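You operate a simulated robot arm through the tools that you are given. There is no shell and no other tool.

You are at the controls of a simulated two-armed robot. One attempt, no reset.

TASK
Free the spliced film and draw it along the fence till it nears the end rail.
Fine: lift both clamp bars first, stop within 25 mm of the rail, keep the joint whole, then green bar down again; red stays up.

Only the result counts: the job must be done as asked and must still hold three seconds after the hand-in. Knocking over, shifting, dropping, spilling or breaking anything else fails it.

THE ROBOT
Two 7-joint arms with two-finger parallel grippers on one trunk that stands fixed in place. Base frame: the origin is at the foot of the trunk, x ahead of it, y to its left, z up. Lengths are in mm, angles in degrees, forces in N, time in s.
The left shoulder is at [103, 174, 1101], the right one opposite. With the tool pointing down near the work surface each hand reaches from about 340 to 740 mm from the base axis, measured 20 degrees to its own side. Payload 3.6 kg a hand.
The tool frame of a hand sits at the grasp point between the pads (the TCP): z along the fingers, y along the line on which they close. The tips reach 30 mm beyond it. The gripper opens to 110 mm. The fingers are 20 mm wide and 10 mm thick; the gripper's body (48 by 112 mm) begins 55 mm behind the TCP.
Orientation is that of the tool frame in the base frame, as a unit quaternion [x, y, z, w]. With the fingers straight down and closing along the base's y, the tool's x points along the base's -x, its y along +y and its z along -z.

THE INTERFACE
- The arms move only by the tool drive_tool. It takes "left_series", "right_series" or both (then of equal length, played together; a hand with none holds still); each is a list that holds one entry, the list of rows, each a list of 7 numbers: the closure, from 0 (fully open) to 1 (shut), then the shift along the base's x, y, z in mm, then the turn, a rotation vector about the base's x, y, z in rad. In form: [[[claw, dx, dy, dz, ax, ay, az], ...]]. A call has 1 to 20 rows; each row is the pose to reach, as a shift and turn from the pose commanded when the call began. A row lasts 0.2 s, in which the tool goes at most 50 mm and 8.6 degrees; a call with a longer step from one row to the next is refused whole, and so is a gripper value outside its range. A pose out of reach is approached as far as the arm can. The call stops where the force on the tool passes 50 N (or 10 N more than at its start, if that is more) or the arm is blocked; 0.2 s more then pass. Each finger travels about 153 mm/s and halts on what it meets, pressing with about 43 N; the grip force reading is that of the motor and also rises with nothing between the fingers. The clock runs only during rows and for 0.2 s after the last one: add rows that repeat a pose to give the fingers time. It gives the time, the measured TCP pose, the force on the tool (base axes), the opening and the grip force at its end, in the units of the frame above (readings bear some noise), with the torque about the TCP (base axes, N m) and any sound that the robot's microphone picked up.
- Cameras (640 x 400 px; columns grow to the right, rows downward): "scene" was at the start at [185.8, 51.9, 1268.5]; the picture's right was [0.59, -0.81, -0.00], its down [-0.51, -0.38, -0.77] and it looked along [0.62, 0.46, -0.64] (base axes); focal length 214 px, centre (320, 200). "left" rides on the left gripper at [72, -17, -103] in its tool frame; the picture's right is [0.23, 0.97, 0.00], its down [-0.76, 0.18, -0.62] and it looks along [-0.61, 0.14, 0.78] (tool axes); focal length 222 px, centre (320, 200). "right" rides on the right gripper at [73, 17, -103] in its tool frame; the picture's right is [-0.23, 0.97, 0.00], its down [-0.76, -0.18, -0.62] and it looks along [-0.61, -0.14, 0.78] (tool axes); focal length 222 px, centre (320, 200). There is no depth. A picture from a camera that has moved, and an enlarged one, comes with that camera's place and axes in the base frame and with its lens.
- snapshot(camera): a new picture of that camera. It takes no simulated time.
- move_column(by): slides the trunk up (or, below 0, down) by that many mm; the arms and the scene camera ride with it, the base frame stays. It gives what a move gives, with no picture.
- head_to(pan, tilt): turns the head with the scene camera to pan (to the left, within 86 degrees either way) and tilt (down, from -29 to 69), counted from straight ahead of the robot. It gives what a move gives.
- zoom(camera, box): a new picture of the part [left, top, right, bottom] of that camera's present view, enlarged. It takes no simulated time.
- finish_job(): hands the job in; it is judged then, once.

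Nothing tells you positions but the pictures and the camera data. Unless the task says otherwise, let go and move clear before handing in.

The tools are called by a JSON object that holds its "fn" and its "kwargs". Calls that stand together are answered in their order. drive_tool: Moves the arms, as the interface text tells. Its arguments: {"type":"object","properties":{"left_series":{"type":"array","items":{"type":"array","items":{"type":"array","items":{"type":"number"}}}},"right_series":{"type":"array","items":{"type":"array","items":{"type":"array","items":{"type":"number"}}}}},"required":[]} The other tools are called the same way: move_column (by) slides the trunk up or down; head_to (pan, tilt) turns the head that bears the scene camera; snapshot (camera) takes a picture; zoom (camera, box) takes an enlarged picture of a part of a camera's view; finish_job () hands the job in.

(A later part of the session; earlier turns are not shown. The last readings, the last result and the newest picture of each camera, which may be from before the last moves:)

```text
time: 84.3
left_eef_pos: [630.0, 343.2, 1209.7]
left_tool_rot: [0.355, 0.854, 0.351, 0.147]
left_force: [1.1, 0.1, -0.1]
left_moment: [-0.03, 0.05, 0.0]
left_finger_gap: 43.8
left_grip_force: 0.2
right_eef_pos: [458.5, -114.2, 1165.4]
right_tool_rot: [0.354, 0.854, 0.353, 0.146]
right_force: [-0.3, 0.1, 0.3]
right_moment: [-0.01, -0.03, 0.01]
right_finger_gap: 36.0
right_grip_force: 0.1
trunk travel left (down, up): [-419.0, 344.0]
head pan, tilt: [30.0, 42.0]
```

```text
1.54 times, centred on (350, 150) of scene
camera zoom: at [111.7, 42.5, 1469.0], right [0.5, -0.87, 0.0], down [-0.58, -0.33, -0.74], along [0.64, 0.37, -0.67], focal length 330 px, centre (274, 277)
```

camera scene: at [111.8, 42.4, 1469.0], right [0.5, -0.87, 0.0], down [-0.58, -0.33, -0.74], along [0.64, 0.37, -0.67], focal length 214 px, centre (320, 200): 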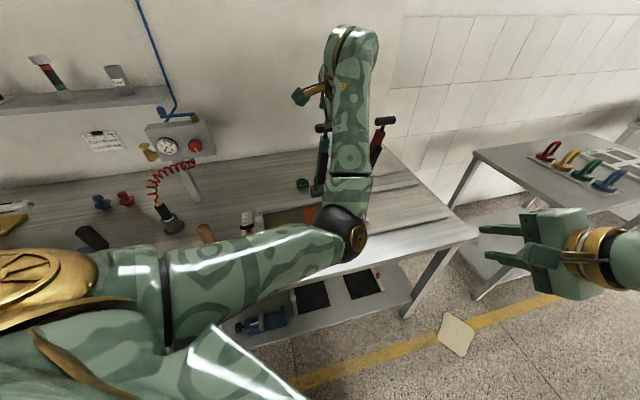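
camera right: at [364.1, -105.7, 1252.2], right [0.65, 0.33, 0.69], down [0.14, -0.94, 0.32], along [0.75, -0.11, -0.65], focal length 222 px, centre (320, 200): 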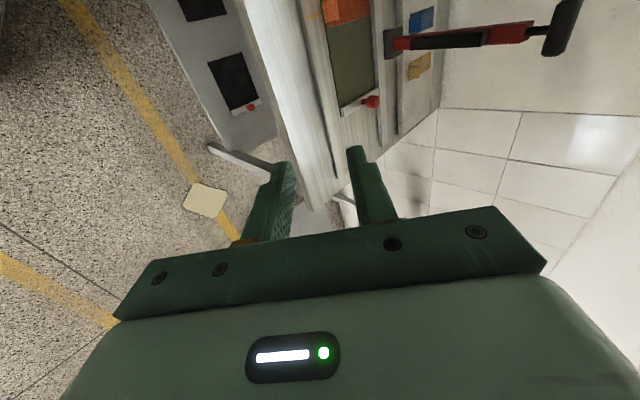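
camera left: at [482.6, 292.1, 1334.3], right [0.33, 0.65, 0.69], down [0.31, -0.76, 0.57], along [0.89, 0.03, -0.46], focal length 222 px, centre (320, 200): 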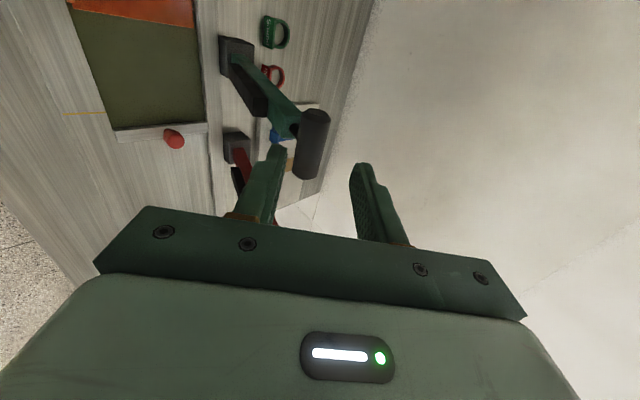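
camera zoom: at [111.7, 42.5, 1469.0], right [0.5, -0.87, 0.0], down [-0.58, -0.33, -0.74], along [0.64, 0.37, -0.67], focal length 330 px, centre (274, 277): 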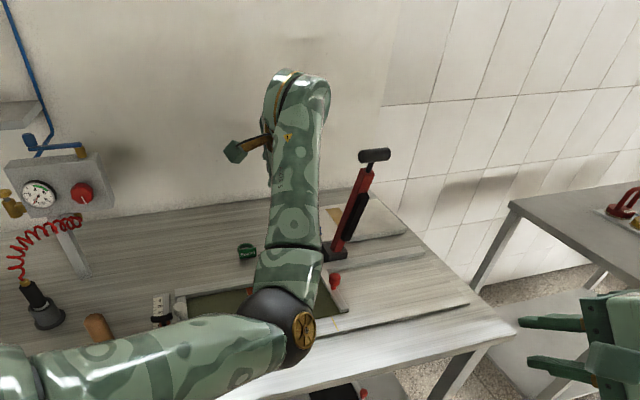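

The handle is between the pads. I'll narrow the cage to 36 mm and pull the green bar forward and down along its arc, first to about 60 degrees, watching the force.

{"fn": "drive_tool", "kwargs": {"left_series": [[[0.673, 0, 0, 0, 0, 0, 0], [0.673, -7.6, -7.6, -5.3, 0, 0, 0], [0.673, -16.6, -16.6, -10, 0, 0, 0], [0.673, -25.6, -25.6, -15.3, 0, 0, 0], [0.673, -34.5, -34.5, -21, 0, 0, 0], [0.673, -41.5, -41.5, -26, 0, 0, 0], [0.673, -48.4, -48.4, -31.3, 0, 0, 0], [0.673, -48.4, -48.4, -31.3, 0, 0, 0]]]}}

{"fn": "zoom", "kwargs": {"camera": "left", "box": [200, 60, 460, 240]}}

{"fn": "snapshot", "kwargs": {"camera": "scene"}}

```text
time: 86.1
left_eef_pos: [582.7, 296.4, 1177.8]
left_tool_rot: [0.357, 0.853, 0.351, 0.147]
left_force: [0.4, 0.8, 0.7]
left_moment: [-0.02, 0.02, -0.03]
left_finger_gap: 36.5
left_grip_force: 0.7
right_eef_pos: [459.4, -113.6, 1166.4]
right_tool_rot: [0.353, 0.854, 0.353, 0.146]
right_force: [-0.3, 0.1, 0.7]
right_moment: [0.0, -0.01, 0.01]
right_finger_gap: 36.0
right_grip_force: 0.1
trunk travel left (down, up): [-419.0, 344.0]
head pan, tilt: [30.0, 42.0]
```

```text
2.22 times, centred on (330, 150) of left
camera zoom: at [471.0, 288.2, 1239.9], right [0.33, 0.65, 0.68], down [0.31, -0.76, 0.57], along [0.89, 0.03, -0.46], focal length 494 px, centre (298, 311)
```

zoom: 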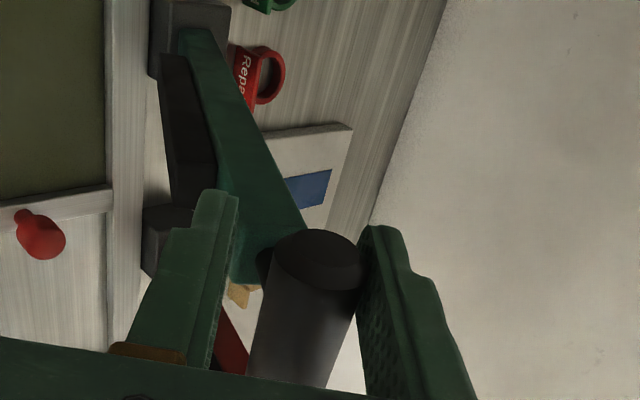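

```text
taken
camera scene: at [111.9, 42.8, 1469.0], right [0.5, -0.87, 0.0], down [-0.58, -0.33, -0.74], along [0.64, 0.37, -0.67], focal length 214 px, centre (320, 200)
```

scene: 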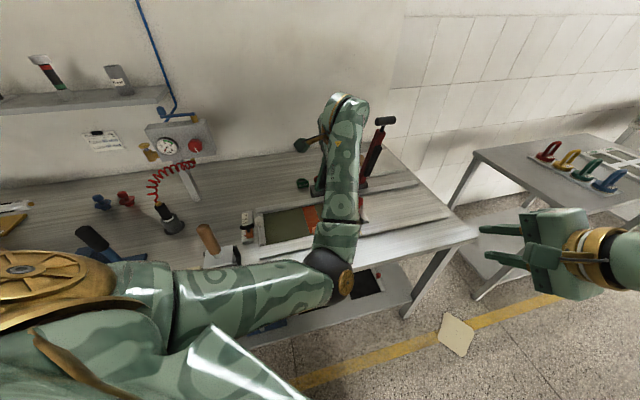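

The bar follows with only about 1 N. I'll bring it on down to about 40 degrees, past the over-centre point.

{"fn": "drive_tool", "kwargs": {"left_series": [[[0.673, -8.2, -8.2, -7.2, 0, 0, 0], [0.673, -16.4, -16.4, -14.8, 0, 0, 0], [0.673, -24.3, -24.3, -23, 0, 0, 0], [0.673, -31.9, -31.9, -31.6, 0, 0, 0], [0.673, -39.2, -39.2, -40.7, 0, 0, 0], [0.673, -46.2, -46.2, -50.3, 0, 0, 0], [0.673, -53, -53, -60.3, 0, 0, 0], [0.673, -59.4, -59.4, -70.6, 0, 0, 0], [0.673, -59.4, -59.4, -70.6, 0, 0, 0]]]}}

{"fn": "zoom", "kwargs": {"camera": "left", "box": [200, 60, 460, 240]}}

{"fn": "snapshot", "kwargs": {"camera": "scene"}}

```text
time: 87.8
left_eef_pos: [550.1, 258.2, 1195.2]
left_tool_rot: [0.317, 0.841, 0.388, 0.205]
left_force: [-1.4, 0.2, 0.7]
left_moment: [0.02, 0.04, 0.03]
left_finger_gap: 36.0
left_grip_force: 0.1
right_eef_pos: [459.1, -113.3, 1165.8]
right_tool_rot: [0.354, 0.854, 0.353, 0.146]
right_force: [-0.7, 0.1, -0.6]
right_moment: [-0.04, 0.04, -0.03]
right_finger_gap: 35.6
right_grip_force: 0.1
trunk travel left (down, up): [-419.0, 344.0]
head pan, tilt: [30.0, 42.0]
stopped in row 8 (left hand): the arm was blocked; the commanded pose is now the measured one
```

```text
2.22 times, centred on (330, 150) of left
camera zoom: at [431.6, 245.1, 1239.0], right [0.2, 0.64, 0.74], down [0.24, -0.76, 0.6], along [0.95, 0.06, -0.31], focal length 494 px, centre (298, 311)
```

zoom: 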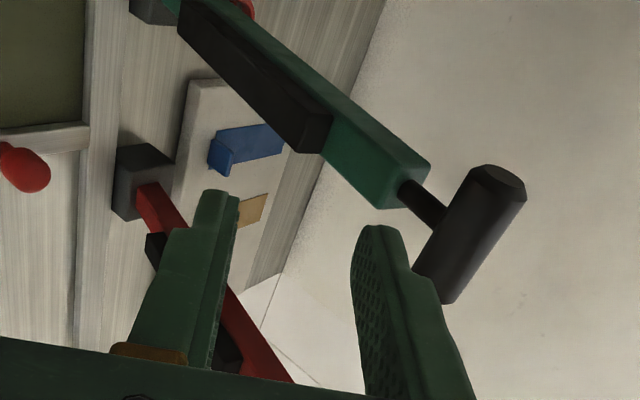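

```text
taken
camera scene: at [111.8, 42.9, 1469.0], right [0.5, -0.87, 0.0], down [-0.58, -0.33, -0.74], along [0.64, 0.37, -0.67], focal length 214 px, centre (320, 200)
```

scene: 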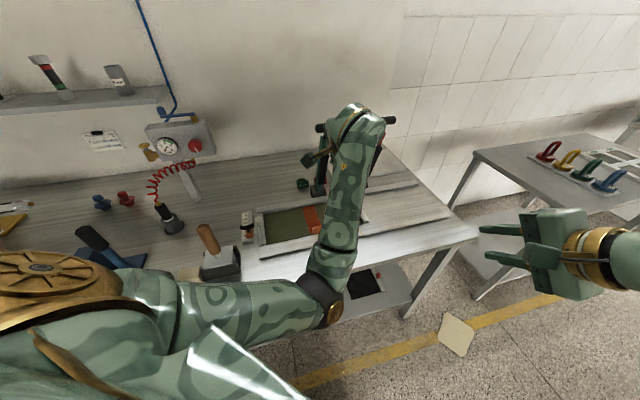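

The left arm folded to its limit and stopped; the handle slipped out and the green bar simply sprang back up, with nothing else touched. A straight-down hand with the trunk higher should avoid that fold, so I'll move the left hand aside and straighten it.

{"fn": "drive_tool", "kwargs": {"left_series": [[[0.673, 0, 25, 0, 0, 0, 0], [0.673, 0, 50, 0, 0, 0, 0], [0.673, 0, 62, -5, -0.08, 0.1, -0.008], [0.673, 0, 74, -10, -0.165, 0.2, -0.017], [0.673, 0, 86, -16, -0.25, 0.3, -0.026], [0.673, 0, 96, -22, -0.33, 0.4, -0.034], [0.673, -2, 104, -30, -0.415, 0.5, -0.043], [0.673, -4, 110, -38, -0.5, 0.6, -0.051], [0.673, -6, 114, -45, -0.578, 0.698, -0.06], [0.673, -6, 114, -45, -0.578, 0.698, -0.06]]]}}

{"fn": "snapshot", "kwargs": {"camera": "scene"}}

{"fn": "snapshot", "kwargs": {"camera": "left"}}

```text
time: 90.0
left_eef_pos: [544.4, 367.5, 1148.9]
left_tool_rot: [0.384, 0.923, -0.003, 0.002]
left_force: [0.3, 0.8, 1.1]
left_moment: [0.01, 0.01, -0.02]
left_finger_gap: 36.2
left_grip_force: 0.0
right_eef_pos: [458.7, -115.1, 1166.8]
right_tool_rot: [0.353, 0.854, 0.353, 0.146]
right_force: [-0.8, 0.2, 0.4]
right_moment: [-0.02, 0.03, 0.01]
right_finger_gap: 36.0
right_grip_force: 0.1
trunk travel left (down, up): [-419.0, 344.0]
head pan, tilt: [30.0, 42.0]
```

```text
taken
camera scene: at [111.6, 42.4, 1469.0], right [0.5, -0.87, 0.0], down [-0.58, -0.33, -0.74], along [0.64, 0.37, -0.67], focal length 214 px, centre (320, 200)
```

scene: 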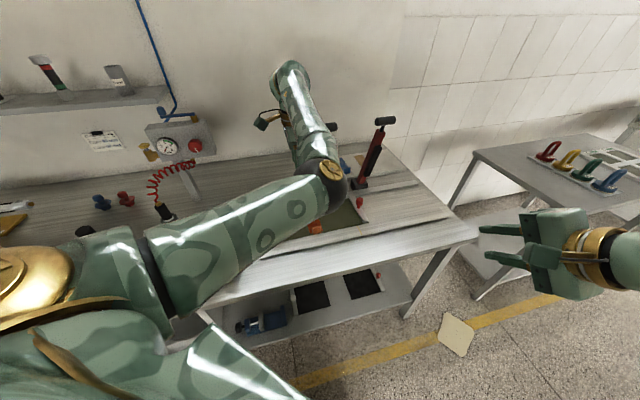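

```text
taken
camera left: at [481.5, 408.3, 1251.6], right [0.53, 0.85, -0.01], down [0.66, -0.41, 0.63], along [0.53, -0.34, -0.78], focal length 222 px, centre (320, 200)
```

left: 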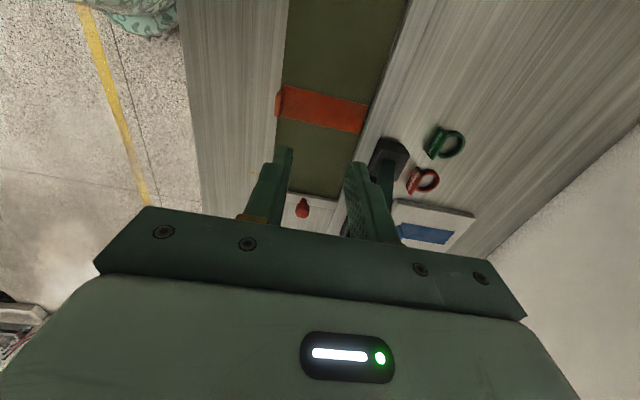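

The left hand is straight down again and the elbow is high. I'll raise the trunk 150 mm and bring the hand over the green handle's left half from above.

{"fn": "move_column", "kwargs": {"by": 150}}

{"fn": "drive_tool", "kwargs": {"left_series": [[[0.6, 24, -4, 0, 0, 0, 0], [0.6, 48, -8, 0, 0, 0, 0], [0.6, 72, -13, 0, 0, 0, 0], [0.6, 95, -18, -5, 0, 0, 0], [0.6, 95, -18, -5, 0, 0, 0]]]}}

{"fn": "snapshot", "kwargs": {"camera": "left"}}

{"fn": "snapshot", "kwargs": {"camera": "scene"}}

```text
time: 91.7
left_eef_pos: [545.0, 367.8, 1297.7]
left_tool_rot: [0.383, 0.924, -0.003, 0.002]
left_force: [0.3, 0.5, -0.2]
left_moment: [0.0, 0.0, 0.01]
left_finger_gap: 36.1
left_grip_force: 0.1
right_eef_pos: [459.8, -113.9, 1315.4]
right_tool_rot: [0.354, 0.854, 0.352, 0.147]
right_force: [0.3, 0.2, -0.3]
right_moment: [0.03, 0.0, -0.04]
right_finger_gap: 36.0
right_grip_force: 0.1
trunk travel left (down, up): [-569.0, 194.0]
head pan, tilt: [30.0, 42.0]
```

```text
time: 92.9
left_eef_pos: [615.7, 354.6, 1299.7]
left_tool_rot: [0.382, 0.924, -0.003, 0.002]
left_force: [0.0, 0.5, -0.5]
left_moment: [-0.01, 0.03, 0.02]
left_finger_gap: 44.0
left_grip_force: 0.1
left hand out of reach, approached as far as the arm can: row 4, 5
right_eef_pos: [458.6, -113.8, 1315.9]
right_tool_rot: [0.353, 0.854, 0.354, 0.146]
right_force: [-0.4, 0.2, -0.7]
right_moment: [0.01, 0.01, -0.01]
right_finger_gap: 36.2
right_grip_force: 0.0
trunk travel left (down, up): [-569.0, 194.0]
head pan, tilt: [30.0, 42.0]
```

```text
taken
camera left: at [552.7, 394.4, 1402.6], right [0.53, 0.85, -0.01], down [0.66, -0.41, 0.63], along [0.53, -0.34, -0.78], focal length 222 px, centre (320, 200)
```

left: 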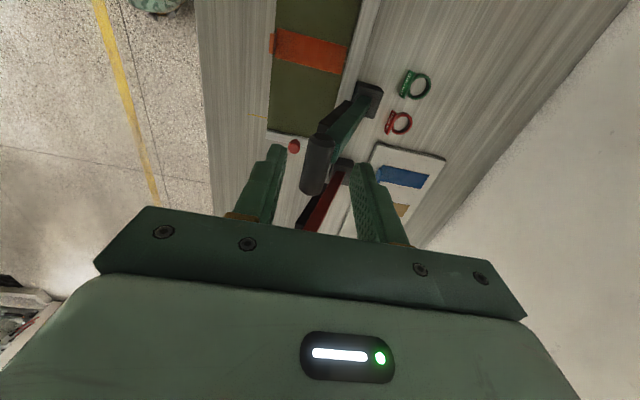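

```text
taken
camera scene: at [88.5, 42.4, 1619.8], right [0.5, -0.87, 0.0], down [-0.58, -0.33, -0.74], along [0.64, 0.37, -0.67], focal length 214 px, centre (320, 200)
```

scene: 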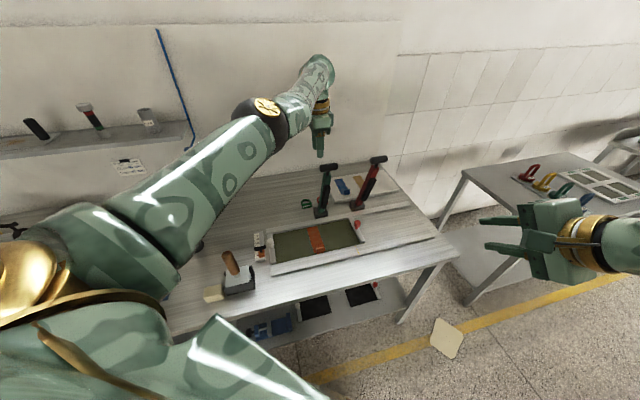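

At this height the left arm is nicely extended with the elbow out. I'll come over the handle's left half at a slightly lower height and check the alignment.

{"fn": "drive_tool", "kwargs": {"left_series": [[[0.6, 5, -2, -15, 0, 0, 0], [0.6, 12, -4, -30, 0, 0, 0], [0.6, 21.4, -7.4, -40, 0, 0, 0], [0.6, 21.4, -7.4, -40, 0, 0, 0]]]}}

{"fn": "zoom", "kwargs": {"camera": "left", "box": [200, 60, 460, 240]}}

{"fn": "zoom", "kwargs": {"camera": "scene", "box": [260, 80, 420, 240]}}

```text
time: 93.9
left_eef_pos: [615.3, 346.5, 1265.2]
left_tool_rot: [0.383, 0.924, -0.004, 0.002]
left_force: [0.1, -0.7, -0.2]
left_moment: [-0.03, -0.03, 0.0]
left_finger_gap: 44.0
left_grip_force: 0.0
left hand out of reach, approached as far as the arm can: row 1, 2, 3, 4
right_eef_pos: [459.3, -114.0, 1315.8]
right_tool_rot: [0.353, 0.854, 0.354, 0.147]
right_force: [-0.1, 0.2, 0.9]
right_moment: [0.0, -0.02, -0.02]
right_finger_gap: 35.9
right_grip_force: 0.0
trunk travel left (down, up): [-569.0, 194.0]
head pan, tilt: [30.0, 42.0]
```

```text
2.22 times, centred on (330, 150) of left
camera zoom: at [552.6, 388.1, 1369.6], right [0.53, 0.85, -0.01], down [0.66, -0.41, 0.63], along [0.53, -0.34, -0.78], focal length 494 px, centre (298, 311)
```

zoom: 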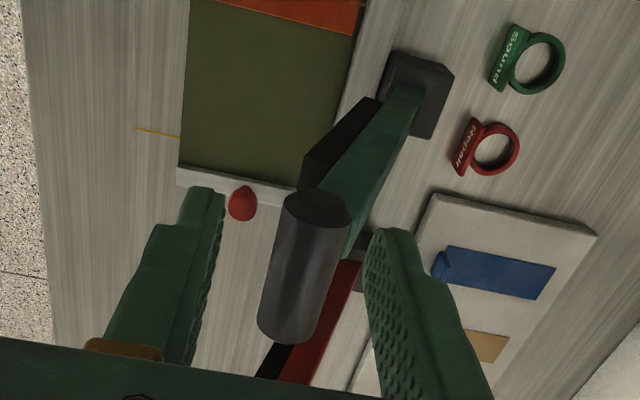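

```text
2.50 times, centred on (340, 160) of scene
camera zoom: at [88.4, 42.6, 1619.8], right [0.5, -0.87, 0.0], down [-0.58, -0.33, -0.74], along [0.64, 0.37, -0.67], focal length 536 px, centre (270, 300)
```

zoom: 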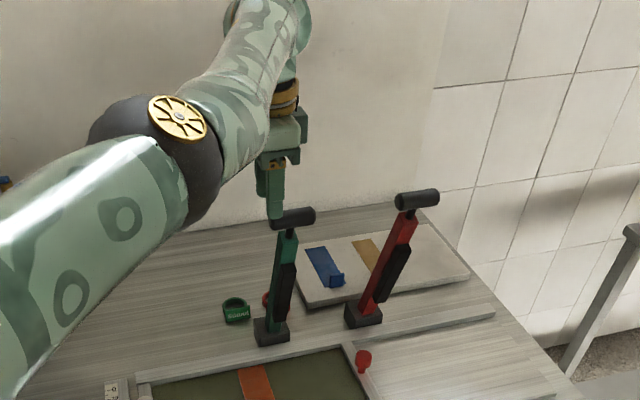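

The straight-down reach ends just short of the handle, so I'll tip the tool forward 20 degrees, which brings the wrist back within reach.

{"fn": "drive_tool", "kwargs": {"left_series": [[[0.6, 0, -3, 2, 0.083, -0.083, 0], [0.6, 2, -7, 2, 0.165, -0.165, 0], [0.6, 5, -11, 0, 0.247, -0.247, 0], [0.6, 7.2, -14, -4, 0.247, -0.247, 0], [0.6, 7.2, -14, -8, 0.247, -0.247, 0], [0.6, 7.2, -14, -8, 0.247, -0.247, 0]]]}}

{"fn": "zoom", "kwargs": {"camera": "left", "box": [200, 60, 460, 240]}}

{"fn": "zoom", "kwargs": {"camera": "scene", "box": [260, 80, 420, 240]}}

```text
time: 95.3
left_eef_pos: [622.8, 333.6, 1257.1]
left_tool_rot: [0.378, 0.91, 0.156, 0.069]
left_force: [-0.3, 0.6, 0.4]
left_moment: [0.03, 0.01, 0.02]
left_finger_gap: 44.1
left_grip_force: 0.0
right_eef_pos: [457.9, -113.7, 1316.0]
right_tool_rot: [0.353, 0.853, 0.354, 0.145]
right_force: [-0.2, 0.0, -1.0]
right_moment: [-0.01, 0.01, -0.01]
right_finger_gap: 35.9
right_grip_force: 0.0
trunk travel left (down, up): [-569.0, 194.0]
head pan, tilt: [30.0, 42.0]
```

```text
2.22 times, centred on (330, 150) of left
camera zoom: at [535.5, 350.2, 1349.1], right [0.49, 0.81, 0.33], down [0.5, -0.57, 0.65], along [0.71, -0.15, -0.68], focal length 494 px, centre (298, 311)
```

zoom: 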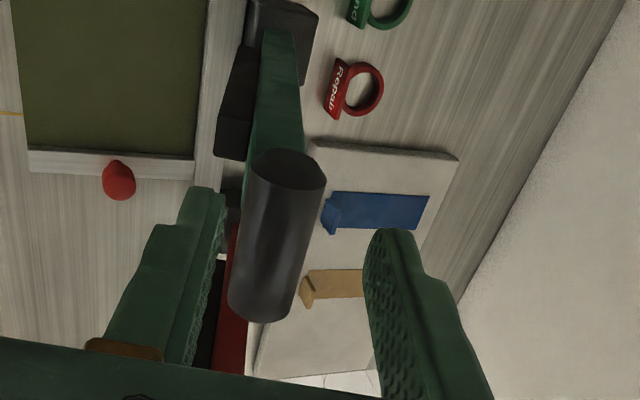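

```text
2.50 times, centred on (340, 160) of scene
camera zoom: at [88.2, 42.5, 1619.9], right [0.5, -0.87, 0.0], down [-0.58, -0.33, -0.74], along [0.64, 0.37, -0.67], focal length 536 px, centre (270, 300)
```

zoom: 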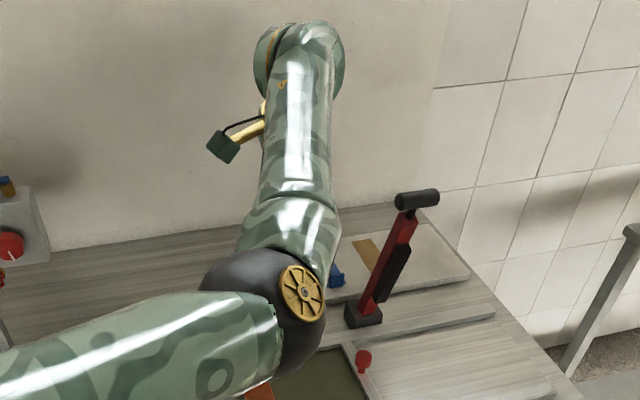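

The handle is in line with the pads. I'll slide down over its left half with the tool nearly parallel to the bar.

{"fn": "drive_tool", "kwargs": {"left_series": [[[0.6, 2, 2, -9, 0, 0, 0], [0.6, 4, 4, -18, 0, 0, 0], [0.6, 6.5, 6, -27, 0, 0, 0], [0.6, 8.5, 8, -36, 0, 0, 0], [0.6, 10.3, 9.5, -44, 0, 0, 0], [0.69, 10.3, 9.5, -44, 0, 0, 0], [0.69, 10.3, 9.5, -44, 0, 0, 0]]]}}

{"fn": "zoom", "kwargs": {"camera": "left", "box": [200, 60, 460, 240]}}

```text
time: 96.9
left_eef_pos: [633.1, 343.6, 1211.7]
left_tool_rot: [0.378, 0.91, 0.157, 0.068]
left_force: [-0.2, 0.4, 1.2]
left_moment: [-0.01, 0.0, -0.02]
left_finger_gap: 34.4
left_grip_force: 0.1
right_eef_pos: [458.2, -114.3, 1316.6]
right_tool_rot: [0.354, 0.854, 0.353, 0.146]
right_force: [-0.5, -0.6, 0.3]
right_moment: [0.02, -0.02, -0.01]
right_finger_gap: 36.1
right_grip_force: 0.1
trunk travel left (down, up): [-569.0, 194.0]
head pan, tilt: [30.0, 42.0]
```

```text
2.22 times, centred on (330, 150) of left
camera zoom: at [545.6, 359.2, 1305.0], right [0.49, 0.81, 0.33], down [0.5, -0.57, 0.65], along [0.71, -0.15, -0.69], focal length 494 px, centre (298, 311)
```

zoom: 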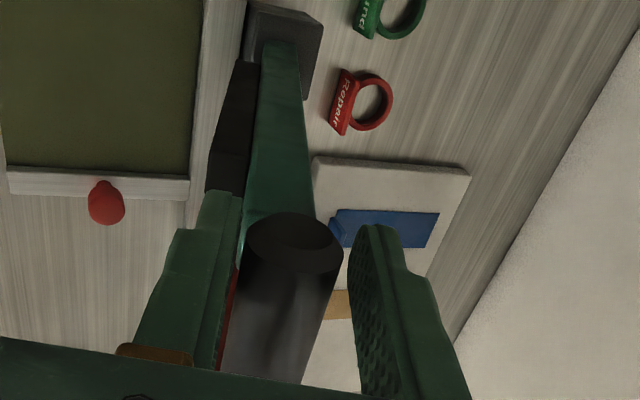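

{"fn": "drive_tool", "kwargs": {"left_series": [[[0.69, -11.2, -11.2, -5.3, 0, 0, 0], [0.69, -20.4, -20.4, -10.2, 0, 0, 0], [0.69, -29.3, -29.3, -15.7, 0, 0, 0], [0.69, -38.1, -38.1, -21.6, 0, 0, 0], [0.69, -46.7, -46.7, -28.2, 0, 0, 0], [0.69, -55.1, -55.1, -35.2, 0, 0, 0], [0.69, -63.2, -63.2, -42.8, 0, 0, 0], [0.69, -63.2, -63.2, -42.8, 0, 0, 0]]]}}

{"fn": "zoom", "kwargs": {"camera": "left", "box": [200, 60, 460, 240]}}

{"fn": "snapshot", "kwargs": {"camera": "scene"}}

```text
time: 98.7
left_eef_pos: [570.2, 279.9, 1170.5]
left_tool_rot: [0.378, 0.91, 0.158, 0.068]
left_force: [-0.3, 0.4, 0.1]
left_moment: [0.01, 0.02, 0.01]
left_finger_gap: 34.3
left_grip_force: 0.8
right_eef_pos: [458.5, -114.4, 1315.7]
right_tool_rot: [0.354, 0.854, 0.353, 0.147]
right_force: [-0.6, -0.6, 0.5]
right_moment: [-0.03, -0.01, 0.0]
right_finger_gap: 36.0
right_grip_force: 0.1
trunk travel left (down, up): [-569.0, 194.0]
head pan, tilt: [30.0, 42.0]
```

```text
2.22 times, centred on (330, 150) of left
camera zoom: at [483.2, 296.8, 1263.1], right [0.49, 0.81, 0.33], down [0.5, -0.57, 0.65], along [0.71, -0.15, -0.69], focal length 494 px, centre (298, 311)
```

zoom: 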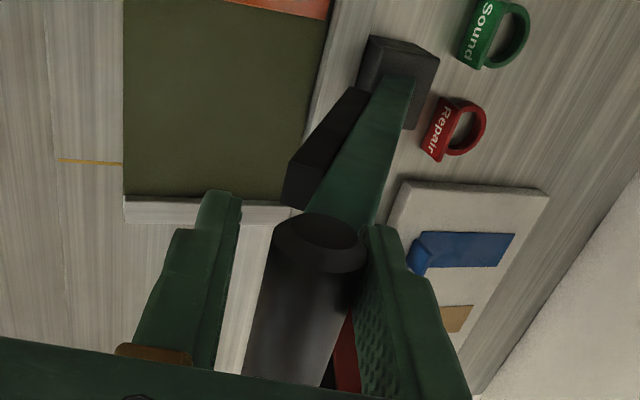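

```text
taken
camera scene: at [88.3, 42.9, 1619.8], right [0.5, -0.87, 0.0], down [-0.58, -0.33, -0.74], along [0.64, 0.37, -0.67], focal length 214 px, centre (320, 200)
```

scene: 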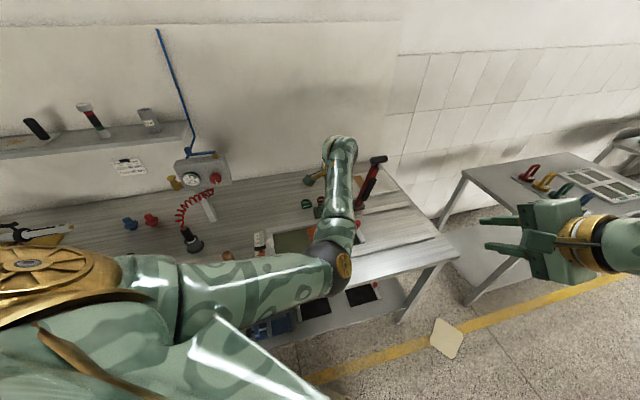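

The bar follows the rear pad smoothly. I'll continue down in short stages, now to about 45 degrees.

{"fn": "drive_tool", "kwargs": {"left_series": [[[0.69, -7.9, -7.9, -8, 0, 0, 0], [0.69, -15.6, -15.6, -16.6, 0, 0, 0], [0.69, -22.9, -22.9, -25.6, 0, 0, 0], [0.69, -30.1, -30.1, -35, 0, 0, 0], [0.69, -30.1, -30.1, -35, 0, 0, 0]]]}}

{"fn": "zoom", "kwargs": {"camera": "left", "box": [200, 60, 460, 240]}}

{"fn": "snapshot", "kwargs": {"camera": "scene"}}

```text
time: 99.9
left_eef_pos: [550.6, 266.5, 1150.4]
left_tool_rot: [0.367, 0.911, 0.17, 0.077]
left_force: [-0.6, -0.2, 0.3]
left_moment: [-0.01, 0.03, 0.0]
left_finger_gap: 34.4
left_grip_force: 0.2
right_eef_pos: [458.9, -113.8, 1316.9]
right_tool_rot: [0.353, 0.854, 0.354, 0.146]
right_force: [1.0, 0.2, -0.5]
right_moment: [0.02, -0.01, 0.0]
right_finger_gap: 35.9
right_grip_force: 0.1
trunk travel left (down, up): [-569.0, 194.0]
head pan, tilt: [30.0, 42.0]
```

```text
2.22 times, centred on (330, 150) of left
camera zoom: at [458.7, 279.7, 1240.2], right [0.46, 0.81, 0.35], down [0.5, -0.57, 0.66], along [0.74, -0.13, -0.66], focal length 494 px, centre (298, 311)
```

zoom: 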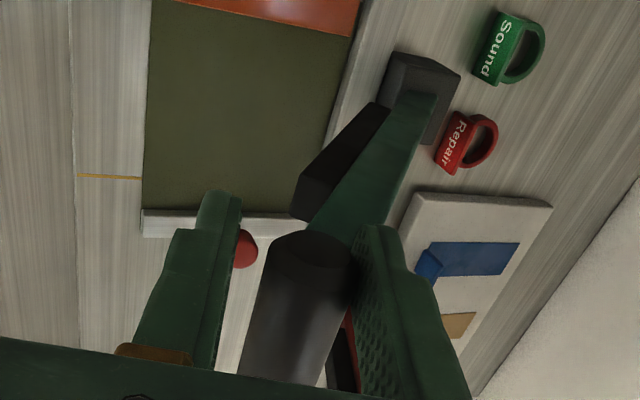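

```text
taken
camera scene: at [88.4, 42.8, 1619.8], right [0.5, -0.87, 0.0], down [-0.58, -0.33, -0.74], along [0.64, 0.37, -0.67], focal length 214 px, centre (320, 200)
```

scene: 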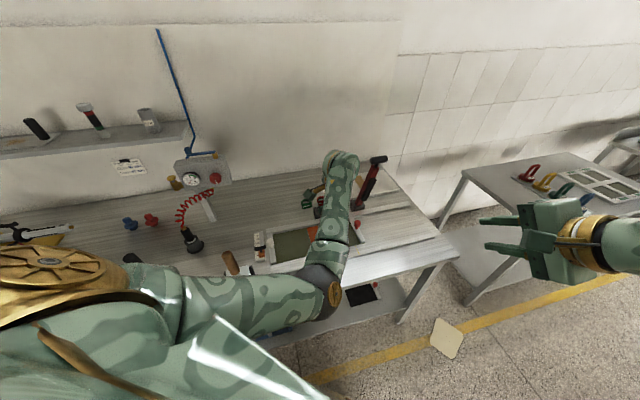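

The wrist is nearing its bend limit here because the shoulder sits too low for this posture. I'll take the bar back up its arc under control, let go of it at its rest, and raise the trunk another 100 mm before trying again.

{"fn": "drive_tool", "kwargs": {"left_series": [[[0.69, 7.2, 7.2, 9.4, 0, 0, 0], [0.69, 14.5, 14.5, 18.4, 0, 0, 0], [0.69, 22.2, 22.2, 27, 0, 0, 0], [0.69, 30.1, 30.1, 35, 0, 0, 0], [0.69, 38.2, 38.2, 42.6, 0, 0, 0], [0.69, 46.6, 46.6, 49.6, 0, 0, 0], [0.69, 55.2, 55.2, 56.2, 0, 0, 0], [0.69, 64, 64, 62.1, 0, 0, 0], [0.69, 72.9, 72.9, 67.6, 0, 0, 0], [0.69, 82.1, 82.1, 72.5, 0, 0, 0], [0.69, 92, 92, 77, 0, 0, 0], [0.6, 92, 92, 77, 0, 0, 0], [0.6, 87, 87, 96, 0, 0, 0], [0.6, 82, 82, 116, 0, 0, 0], [0.6, 77, 77, 134, 0, 0, 0], [0.6, 77, 77, 134, 0, 0, 0]]]}}

{"fn": "zoom", "kwargs": {"camera": "left", "box": [200, 60, 460, 240]}}

{"fn": "snapshot", "kwargs": {"camera": "scene"}}

```text
time: 103.3
left_eef_pos: [616.8, 326.9, 1270.8]
left_tool_rot: [0.378, 0.91, 0.157, 0.068]
left_force: [-0.2, -0.6, -0.5]
left_moment: [0.02, -0.03, 0.03]
left_finger_gap: 44.0
left_grip_force: 0.0
right_eef_pos: [458.7, -113.1, 1317.2]
right_tool_rot: [0.353, 0.854, 0.354, 0.146]
right_force: [0.8, 0.1, -0.3]
right_moment: [0.01, 0.0, -0.02]
right_finger_gap: 36.2
right_grip_force: 0.1
trunk travel left (down, up): [-569.0, 194.0]
head pan, tilt: [30.0, 42.0]
```

```text
2.22 times, centred on (330, 150) of left
camera zoom: at [529.4, 343.2, 1362.2], right [0.49, 0.81, 0.33], down [0.5, -0.57, 0.65], along [0.71, -0.15, -0.68], focal length 494 px, centre (298, 311)
```

zoom: 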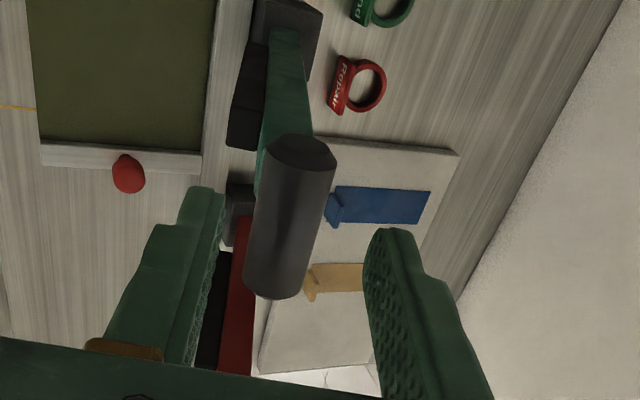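

```text
taken
camera scene: at [88.4, 43.1, 1619.8], right [0.5, -0.87, 0.0], down [-0.58, -0.33, -0.74], along [0.64, 0.37, -0.67], focal length 214 px, centre (320, 200)
```

scene: 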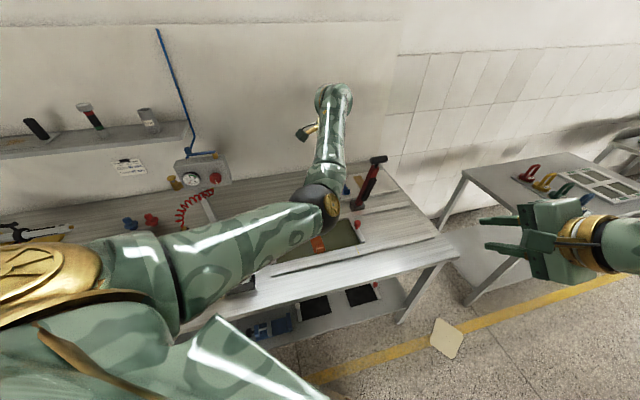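

The green bar is back at its rest and untouched otherwise. I'll raise the trunk 110 mm and lower the left hand again onto the handle.

{"fn": "move_column", "kwargs": {"by": 110}}

{"fn": "drive_tool", "kwargs": {"left_series": [[[0.6, 0, 0, -30, 0, 0, 0], [0.6, 0, 0, -60, 0, 0, 0], [0.6, 2, 2, -90, 0, 0, 0], [0.6, 4, 4, -112, 0, 0, 0], [0.6, 4, 4, -112, 0, 0, 0]]]}}

{"fn": "zoom", "kwargs": {"camera": "left", "box": [200, 60, 460, 240]}}

{"fn": "snapshot", "kwargs": {"camera": "scene"}}

```text
time: 104.7
left_eef_pos: [617.3, 325.6, 1379.2]
left_tool_rot: [0.379, 0.91, 0.157, 0.067]
left_force: [-0.1, -1.0, 0.8]
left_moment: [0.04, 0.01, -0.01]
left_finger_gap: 43.9
left_grip_force: 0.0
right_eef_pos: [458.6, -113.9, 1426.9]
right_tool_rot: [0.354, 0.853, 0.353, 0.147]
right_force: [0.2, 0.1, 0.0]
right_moment: [-0.03, 0.0, -0.01]
right_finger_gap: 36.1
right_grip_force: 0.1
trunk travel left (down, up): [-679.0, 84.0]
head pan, tilt: [30.0, 42.0]
```

```text
time: 105.9
left_eef_pos: [620.6, 330.7, 1266.6]
left_tool_rot: [0.379, 0.91, 0.157, 0.068]
left_force: [-0.7, 0.5, 0.1]
left_moment: [-0.02, 0.03, 0.02]
left_finger_gap: 44.2
left_grip_force: 0.0
right_eef_pos: [457.7, -113.9, 1426.0]
right_tool_rot: [0.353, 0.854, 0.354, 0.146]
right_force: [-0.7, -0.2, -0.5]
right_moment: [0.01, -0.02, 0.0]
right_finger_gap: 36.0
right_grip_force: 0.0
trunk travel left (down, up): [-679.0, 84.0]
head pan, tilt: [30.0, 42.0]
```

```text
2.22 times, centred on (330, 150) of left
camera zoom: at [532.6, 346.7, 1359.9], right [0.49, 0.81, 0.33], down [0.5, -0.57, 0.65], along [0.71, -0.15, -0.68], focal length 494 px, centre (298, 311)
```

zoom: 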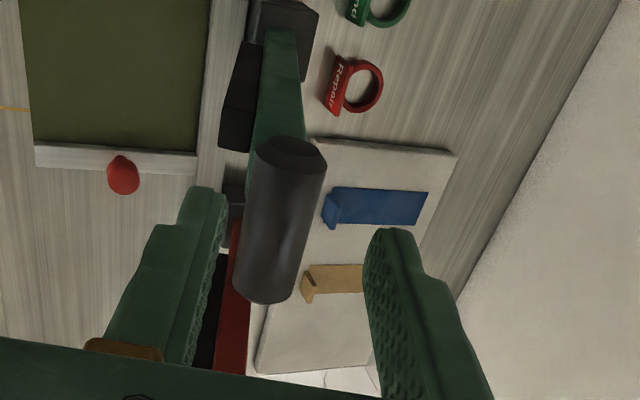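

```text
taken
camera scene: at [83.7, 42.6, 1730.0], right [0.5, -0.87, 0.0], down [-0.58, -0.33, -0.74], along [0.64, 0.37, -0.67], focal length 214 px, centre (320, 200)
```

scene: 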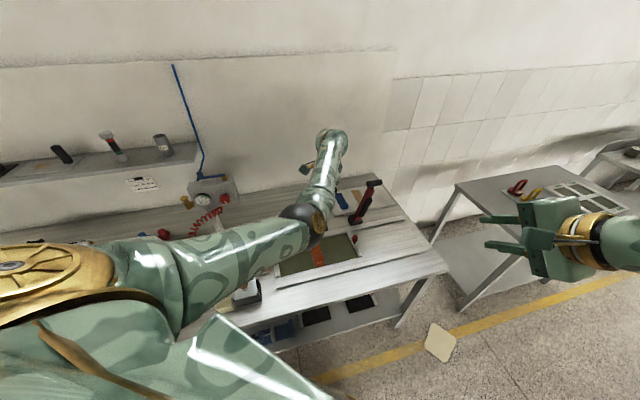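

{"fn": "drive_tool", "kwargs": {"left_series": [[[0.6, 2.5, 2.5, -11, 0, 0, 0], [0.6, 5, 5, -22, 0, 0, 0], [0.6, 7.5, 7.5, -33, 0, 0, 0], [0.6, 10, 10, -43, 0, 0, 0], [0.6, 12.5, 12.4, -53.6, 0, 0, 0], [0.69, 12.5, 12.4, -53.6, 0, 0, 0], [0.69, 12.5, 12.4, -53.6, 0, 0, 0]]]}}

{"fn": "zoom", "kwargs": {"camera": "left", "box": [200, 60, 460, 240]}}

```text
time: 107.5
left_eef_pos: [633.9, 344.2, 1214.2]
left_tool_rot: [0.378, 0.91, 0.157, 0.069]
left_force: [-0.4, 1.4, 0.0]
left_moment: [0.02, -0.02, 0.03]
left_finger_gap: 34.2
left_grip_force: 0.0
right_eef_pos: [457.0, -114.2, 1425.9]
right_tool_rot: [0.353, 0.854, 0.354, 0.146]
right_force: [0.2, -0.4, -0.1]
right_moment: [-0.03, 0.01, -0.03]
right_finger_gap: 35.7
right_grip_force: 0.1
trunk travel left (down, up): [-679.0, 84.0]
head pan, tilt: [30.0, 42.0]
```

```text
2.22 times, centred on (330, 150) of left
camera zoom: at [546.2, 360.3, 1306.0], right [0.49, 0.81, 0.33], down [0.5, -0.57, 0.65], along [0.71, -0.15, -0.68], focal length 494 px, centre (298, 311)
```

zoom: 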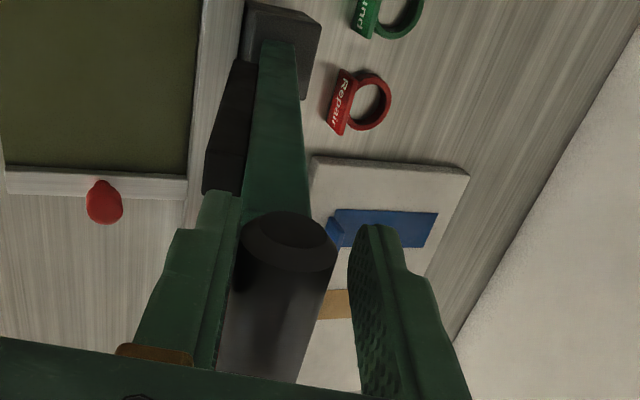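

The handle is caged again. I'll pull it down the arc to about 50 degrees and check that the wrist keeps up this time.

{"fn": "drive_tool", "kwargs": {"left_series": [[[0.69, -11.2, -11.2, -5.3, 0, 0, 0], [0.69, -20.4, -20.4, -10.2, 0, 0, 0], [0.69, -29.3, -29.3, -15.7, 0, 0, 0], [0.69, -38.1, -38.1, -21.6, 0, 0, 0], [0.69, -46.7, -46.7, -28.2, 0, 0, 0], [0.69, -55.1, -55.1, -35.2, 0, 0, 0], [0.69, -63.2, -63.2, -42.8, 0, 0, 0], [0.69, -71.1, -71.1, -50.8, 0, 0, 0], [0.69, -78.8, -78.8, -59.4, 0, 0, 0], [0.69, -78.8, -78.8, -59.4, 0, 0, 0]]]}}

{"fn": "zoom", "kwargs": {"camera": "left", "box": [200, 60, 460, 240]}}

{"fn": "snapshot", "kwargs": {"camera": "scene"}}

```text
time: 109.7
left_eef_pos: [555.1, 264.4, 1153.6]
left_tool_rot: [0.378, 0.91, 0.157, 0.068]
left_force: [0.4, -0.7, -0.1]
left_moment: [-0.03, 0.0, -0.01]
left_finger_gap: 34.3
left_grip_force: 0.1
right_eef_pos: [460.3, -114.8, 1426.2]
right_tool_rot: [0.354, 0.853, 0.353, 0.147]
right_force: [0.9, -0.1, 0.2]
right_moment: [-0.02, 0.0, 0.01]
right_finger_gap: 35.9
right_grip_force: 0.1
trunk travel left (down, up): [-679.0, 84.0]
head pan, tilt: [30.0, 42.0]
```

```text
2.22 times, centred on (330, 150) of left
camera zoom: at [468.6, 281.8, 1245.8], right [0.49, 0.81, 0.33], down [0.5, -0.57, 0.65], along [0.71, -0.15, -0.69], focal length 494 px, centre (298, 311)
```

zoom: 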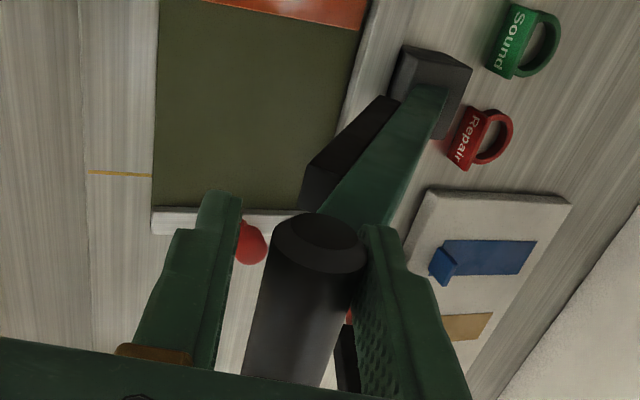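

```text
taken
camera scene: at [83.9, 43.0, 1730.0], right [0.5, -0.87, 0.0], down [-0.58, -0.33, -0.74], along [0.64, 0.37, -0.67], focal length 214 px, centre (320, 200)
```

scene: 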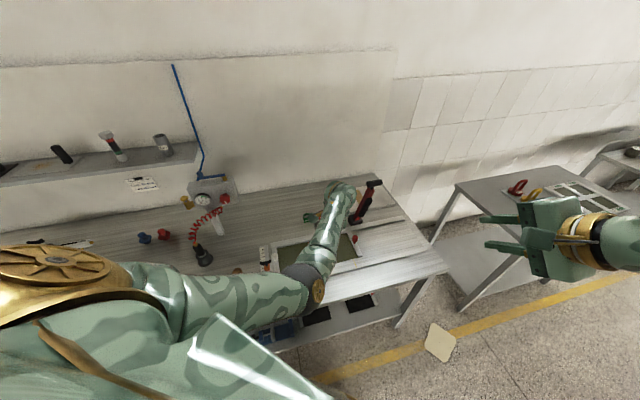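

This time the hand tracks exactly. I'll continue through the over-centre point to about 35 degrees.

{"fn": "drive_tool", "kwargs": {"left_series": [[[0.69, -7.3, -7.3, -9, 0, 0, 0], [0.69, -14.5, -14.5, -18.4, 0, 0, 0], [0.69, -21.3, -21.3, -28.3, 0, 0, 0], [0.69, -27.8, -27.8, -38.6, 0, 0, 0], [0.69, -33.9, -33.9, -49.2, 0, 0, 0], [0.69, -39.8, -39.8, -60.3, 0, 0, 0], [0.69, -39.8, -39.8, -60.3, 0, 0, 0]]]}}

{"fn": "zoom", "kwargs": {"camera": "left", "box": [200, 60, 460, 240]}}

{"fn": "snapshot", "kwargs": {"camera": "scene"}}

```text
time: 111.5
left_eef_pos: [538.5, 251.2, 1122.3]
left_tool_rot: [0.363, 0.91, 0.181, 0.086]
left_force: [0.3, -0.2, 0.0]
left_moment: [-0.01, -0.01, 0.01]
left_finger_gap: 34.0
left_grip_force: 0.1
right_eef_pos: [458.9, -114.5, 1426.9]
right_tool_rot: [0.353, 0.854, 0.354, 0.146]
right_force: [0.0, 0.3, -0.3]
right_moment: [0.02, 0.0, -0.01]
right_finger_gap: 36.1
right_grip_force: 0.0
trunk travel left (down, up): [-679.0, 84.0]
head pan, tilt: [30.0, 42.0]
stopped in row 7 (left hand): the arm was blocked; the commanded pose is now the measured one
```

```text
2.22 times, centred on (330, 150) of left
camera zoom: at [446.5, 263.4, 1209.5], right [0.45, 0.81, 0.38], down [0.48, -0.57, 0.66], along [0.75, -0.12, -0.65], focal length 494 px, centre (298, 311)
```

zoom: 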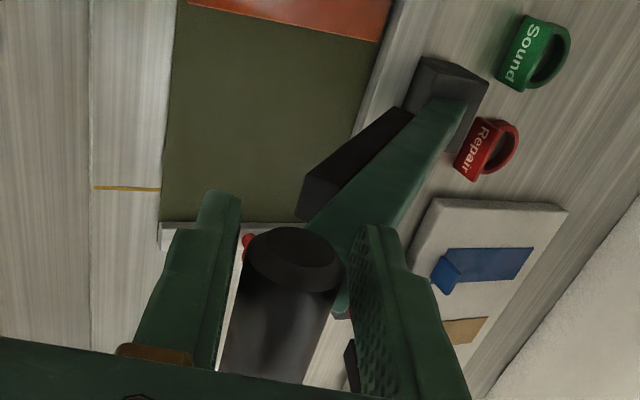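

```text
taken
camera scene: at [83.7, 43.1, 1730.0], right [0.5, -0.87, 0.0], down [-0.58, -0.33, -0.74], along [0.64, 0.37, -0.67], focal length 214 px, centre (320, 200)
```

scene: 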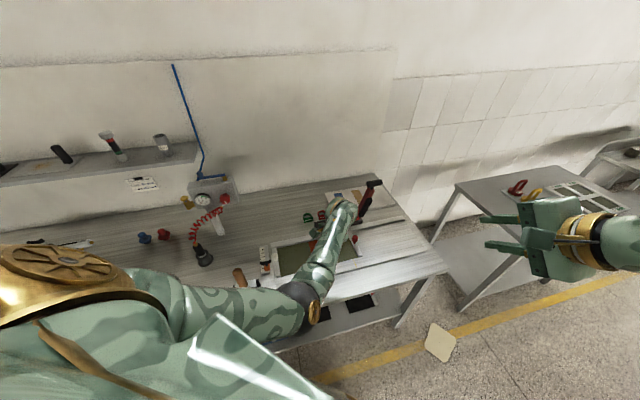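

The arm stalled again at about 44 degrees, so this wrist yaw is the problem. I'll take the bar back up under control, then re-grip the handle by its two end caps with the wrist yawed the natural way (+45 degrees), so the handle can turn between the pads.

{"fn": "drive_tool", "kwargs": {"left_series": [[[0.69, 8.3, 8.3, 11.6, 0, 0, 0], [0.69, 18.6, 18.6, 24.3, -0.01, 0.02, -0.01], [0.69, 29.4, 29.4, 36.2, -0.02, 0.04, -0.018], [0.69, 42.3, 42.3, 48.5, -0.028, 0.056, -0.025], [0.69, 55.8, 55.8, 59.5, -0.028, 0.056, -0.025], [0.69, 68, 68, 68, -0.028, 0.056, -0.025], [0.69, 80.6, 80.6, 75.5, -0.028, 0.056, -0.025], [0.69, 94, 94, 83, -0.028, 0.056, -0.025], [0.6, 94, 94, 85, -0.028, 0.056, -0.025], [0.6, 90, 90, 104, -0.028, 0.056, -0.025], [0.6, 85, 85, 123, -0.028, 0.056, -0.025], [0.6, 80, 80, 142, -0.028, 0.056, -0.025], [0.6, 70, 75, 165, -0.028, 0.056, -0.025], [0.6, 55, 70, 190, -0.028, 0.056, -0.025], [0.6, 55, 70, 190, -0.028, 0.056, -0.025]]]}}

{"fn": "zoom", "kwargs": {"camera": "left", "box": [200, 60, 460, 240]}}

{"fn": "snapshot", "kwargs": {"camera": "scene"}}

```text
time: 114.7
left_eef_pos: [593.3, 317.4, 1310.0]
left_tool_rot: [0.381, 0.91, 0.152, 0.067]
left_force: [-0.1, -0.8, -0.2]
left_moment: [0.02, 0.01, 0.0]
left_finger_gap: 43.8
left_grip_force: 0.0
right_eef_pos: [459.4, -113.5, 1426.3]
right_tool_rot: [0.354, 0.853, 0.354, 0.147]
right_force: [-0.6, 0.2, -0.5]
right_moment: [0.0, -0.01, -0.01]
right_finger_gap: 35.9
right_grip_force: 0.0
trunk travel left (down, up): [-679.0, 84.0]
head pan, tilt: [30.0, 42.0]
```

```text
2.22 times, centred on (330, 150) of left
camera zoom: at [506.4, 334.5, 1402.5], right [0.49, 0.81, 0.32], down [0.5, -0.57, 0.65], along [0.71, -0.16, -0.69], focal length 494 px, centre (298, 311)
```

zoom: 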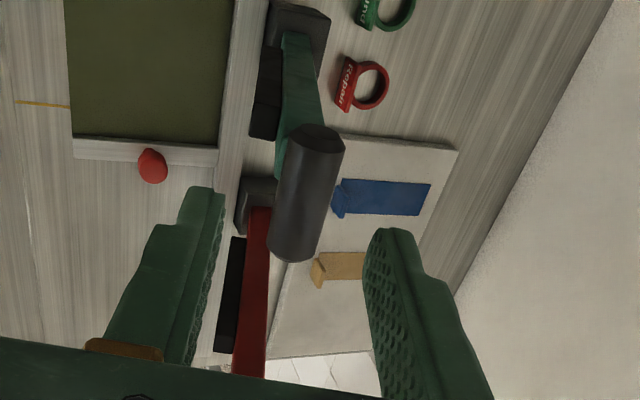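

```text
taken
camera scene: at [84.2, 43.2, 1730.0], right [0.5, -0.87, 0.0], down [-0.58, -0.33, -0.74], along [0.64, 0.37, -0.67], focal length 214 px, centre (320, 200)
```

scene: 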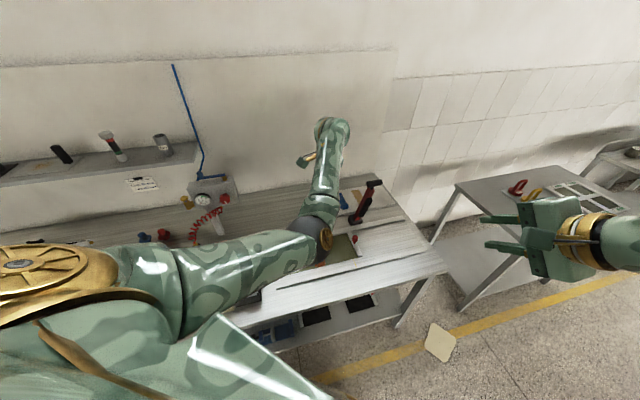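

The green bar is back at rest and I have room above it. I'll roll the wrist 90 degrees the natural way so the fingers close along the handle's length, and open to 90 mm.

{"fn": "drive_tool", "kwargs": {"left_series": [[[0.5, 0, 0, 0, -0.0345, -0.0345, 0.1343], [0.4, 0, 0, 0, -0.069, -0.069, 0.2686], [0.3, 0, 0, 0, -0.1035, -0.1035, 0.4029], [0.18, 0, 0, 0, -0.138, -0.138, 0.5372], [0.18, 0, 0, 0, -0.1725, -0.1725, 0.6715], [0.18, 0, 0, 0, -0.207, -0.207, 0.8058], [0.18, 0, 0, 0, -0.2415, -0.2415, 0.9401], [0.18, 0, 0, 0, -0.276, -0.276, 1.0744], [0.18, 0, 0, 0, -0.3105, -0.3105, 1.2087], [0.18, 0, 0, 0, -0.345, -0.345, 1.343], [0.18, 0, 0, 0, -0.38, -0.38, 1.477], [0.18, 0, 0, 0, -0.38, -0.38, 1.477]]]}}

{"fn": "snapshot", "kwargs": {"camera": "left"}}

{"fn": "snapshot", "kwargs": {"camera": "scene"}}

```text
time: 117.3
left_eef_pos: [594.0, 316.0, 1310.8]
left_tool_rot: [-0.375, 0.91, 0.063, 0.167]
left_force: [1.0, 0.3, -0.2]
left_moment: [-0.03, 0.03, -0.07]
left_finger_gap: 90.1
left_grip_force: 0.0
right_eef_pos: [459.5, -113.9, 1426.4]
right_tool_rot: [0.354, 0.854, 0.353, 0.146]
right_force: [0.3, 0.3, -0.7]
right_moment: [0.02, 0.01, 0.02]
right_finger_gap: 35.6
right_grip_force: 0.1
trunk travel left (down, up): [-679.0, 84.0]
head pan, tilt: [30.0, 42.0]
```

```text
taken
camera left: at [530.4, 231.3, 1382.6], right [-0.84, 0.54, -0.09], down [0.22, 0.48, 0.85], along [0.5, 0.69, -0.52], focal length 222 px, centre (320, 200)
```

left: 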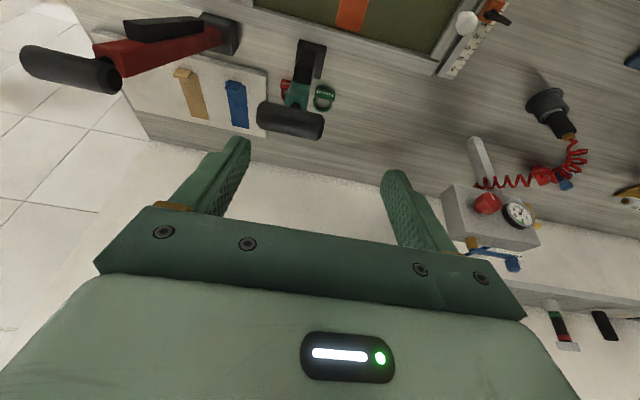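

```text
taken
camera scene: at [83.8, 42.8, 1730.0], right [0.5, -0.87, 0.0], down [-0.58, -0.33, -0.74], along [0.64, 0.37, -0.67], focal length 214 px, centre (320, 200)
```

scene: 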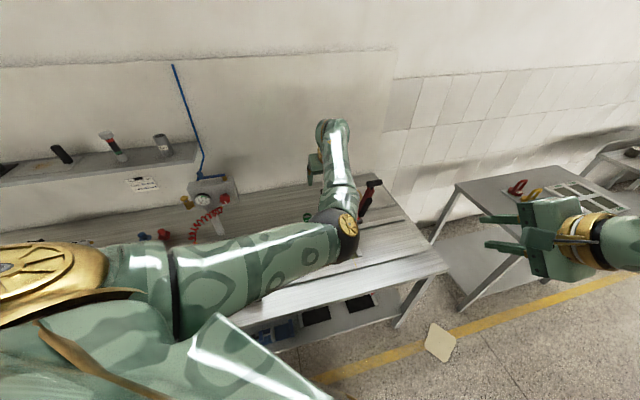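

The handle is well in view between the open fingers. I'll move to the pre-grasp point above it.

{"fn": "drive_tool", "kwargs": {"left_series": [[[0.18, 13, -0.5, -10, 0, 0, 0], [0.18, 26, -1, -25, 0, 0, 0], [0.18, 38.5, -1.5, -44, 0, 0, 0], [0.18, 38.5, -1.5, -44, 0, 0, 0]]]}}

{"fn": "snapshot", "kwargs": {"camera": "left"}}

{"fn": "zoom", "kwargs": {"camera": "left", "box": [160, 60, 480, 260]}}

```text
time: 118.3
left_eef_pos: [631.8, 313.0, 1267.1]
left_tool_rot: [-0.374, 0.91, 0.064, 0.167]
left_force: [0.6, 0.3, -0.3]
left_moment: [0.0, -0.03, 0.0]
left_finger_gap: 90.3
left_grip_force: 0.0
right_eef_pos: [457.8, -114.5, 1425.6]
right_tool_rot: [0.353, 0.854, 0.353, 0.146]
right_force: [0.7, 0.1, 0.1]
right_moment: [-0.01, 0.02, -0.01]
right_finger_gap: 35.8
right_grip_force: 0.0
trunk travel left (down, up): [-679.0, 84.0]
head pan, tilt: [30.0, 42.0]
```

```text
taken
camera left: at [568.9, 229.4, 1339.2], right [-0.84, 0.54, -0.09], down [0.22, 0.48, 0.85], along [0.5, 0.69, -0.52], focal length 222 px, centre (320, 200)
```

left: 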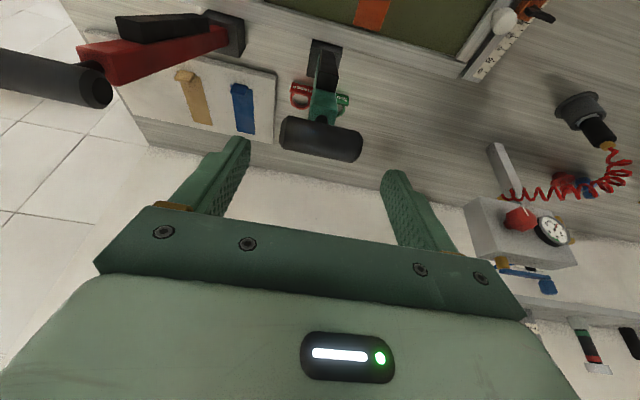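

```text
2.00 times, centred on (320, 160) of left
camera zoom: at [568.9, 229.4, 1339.2], right [-0.84, 0.54, -0.09], down [0.22, 0.48, 0.85], along [0.5, 0.69, -0.52], focal length 444 px, centre (320, 280)
```

zoom: 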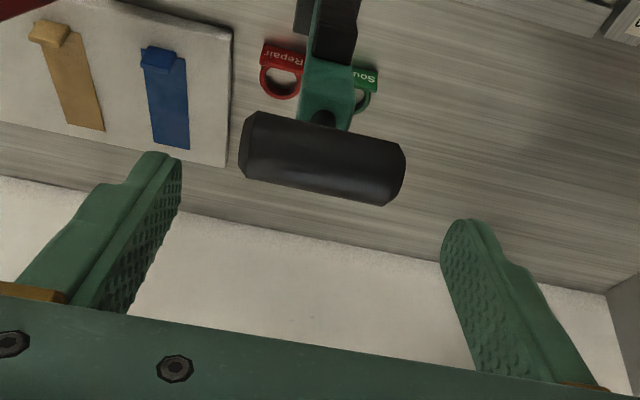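

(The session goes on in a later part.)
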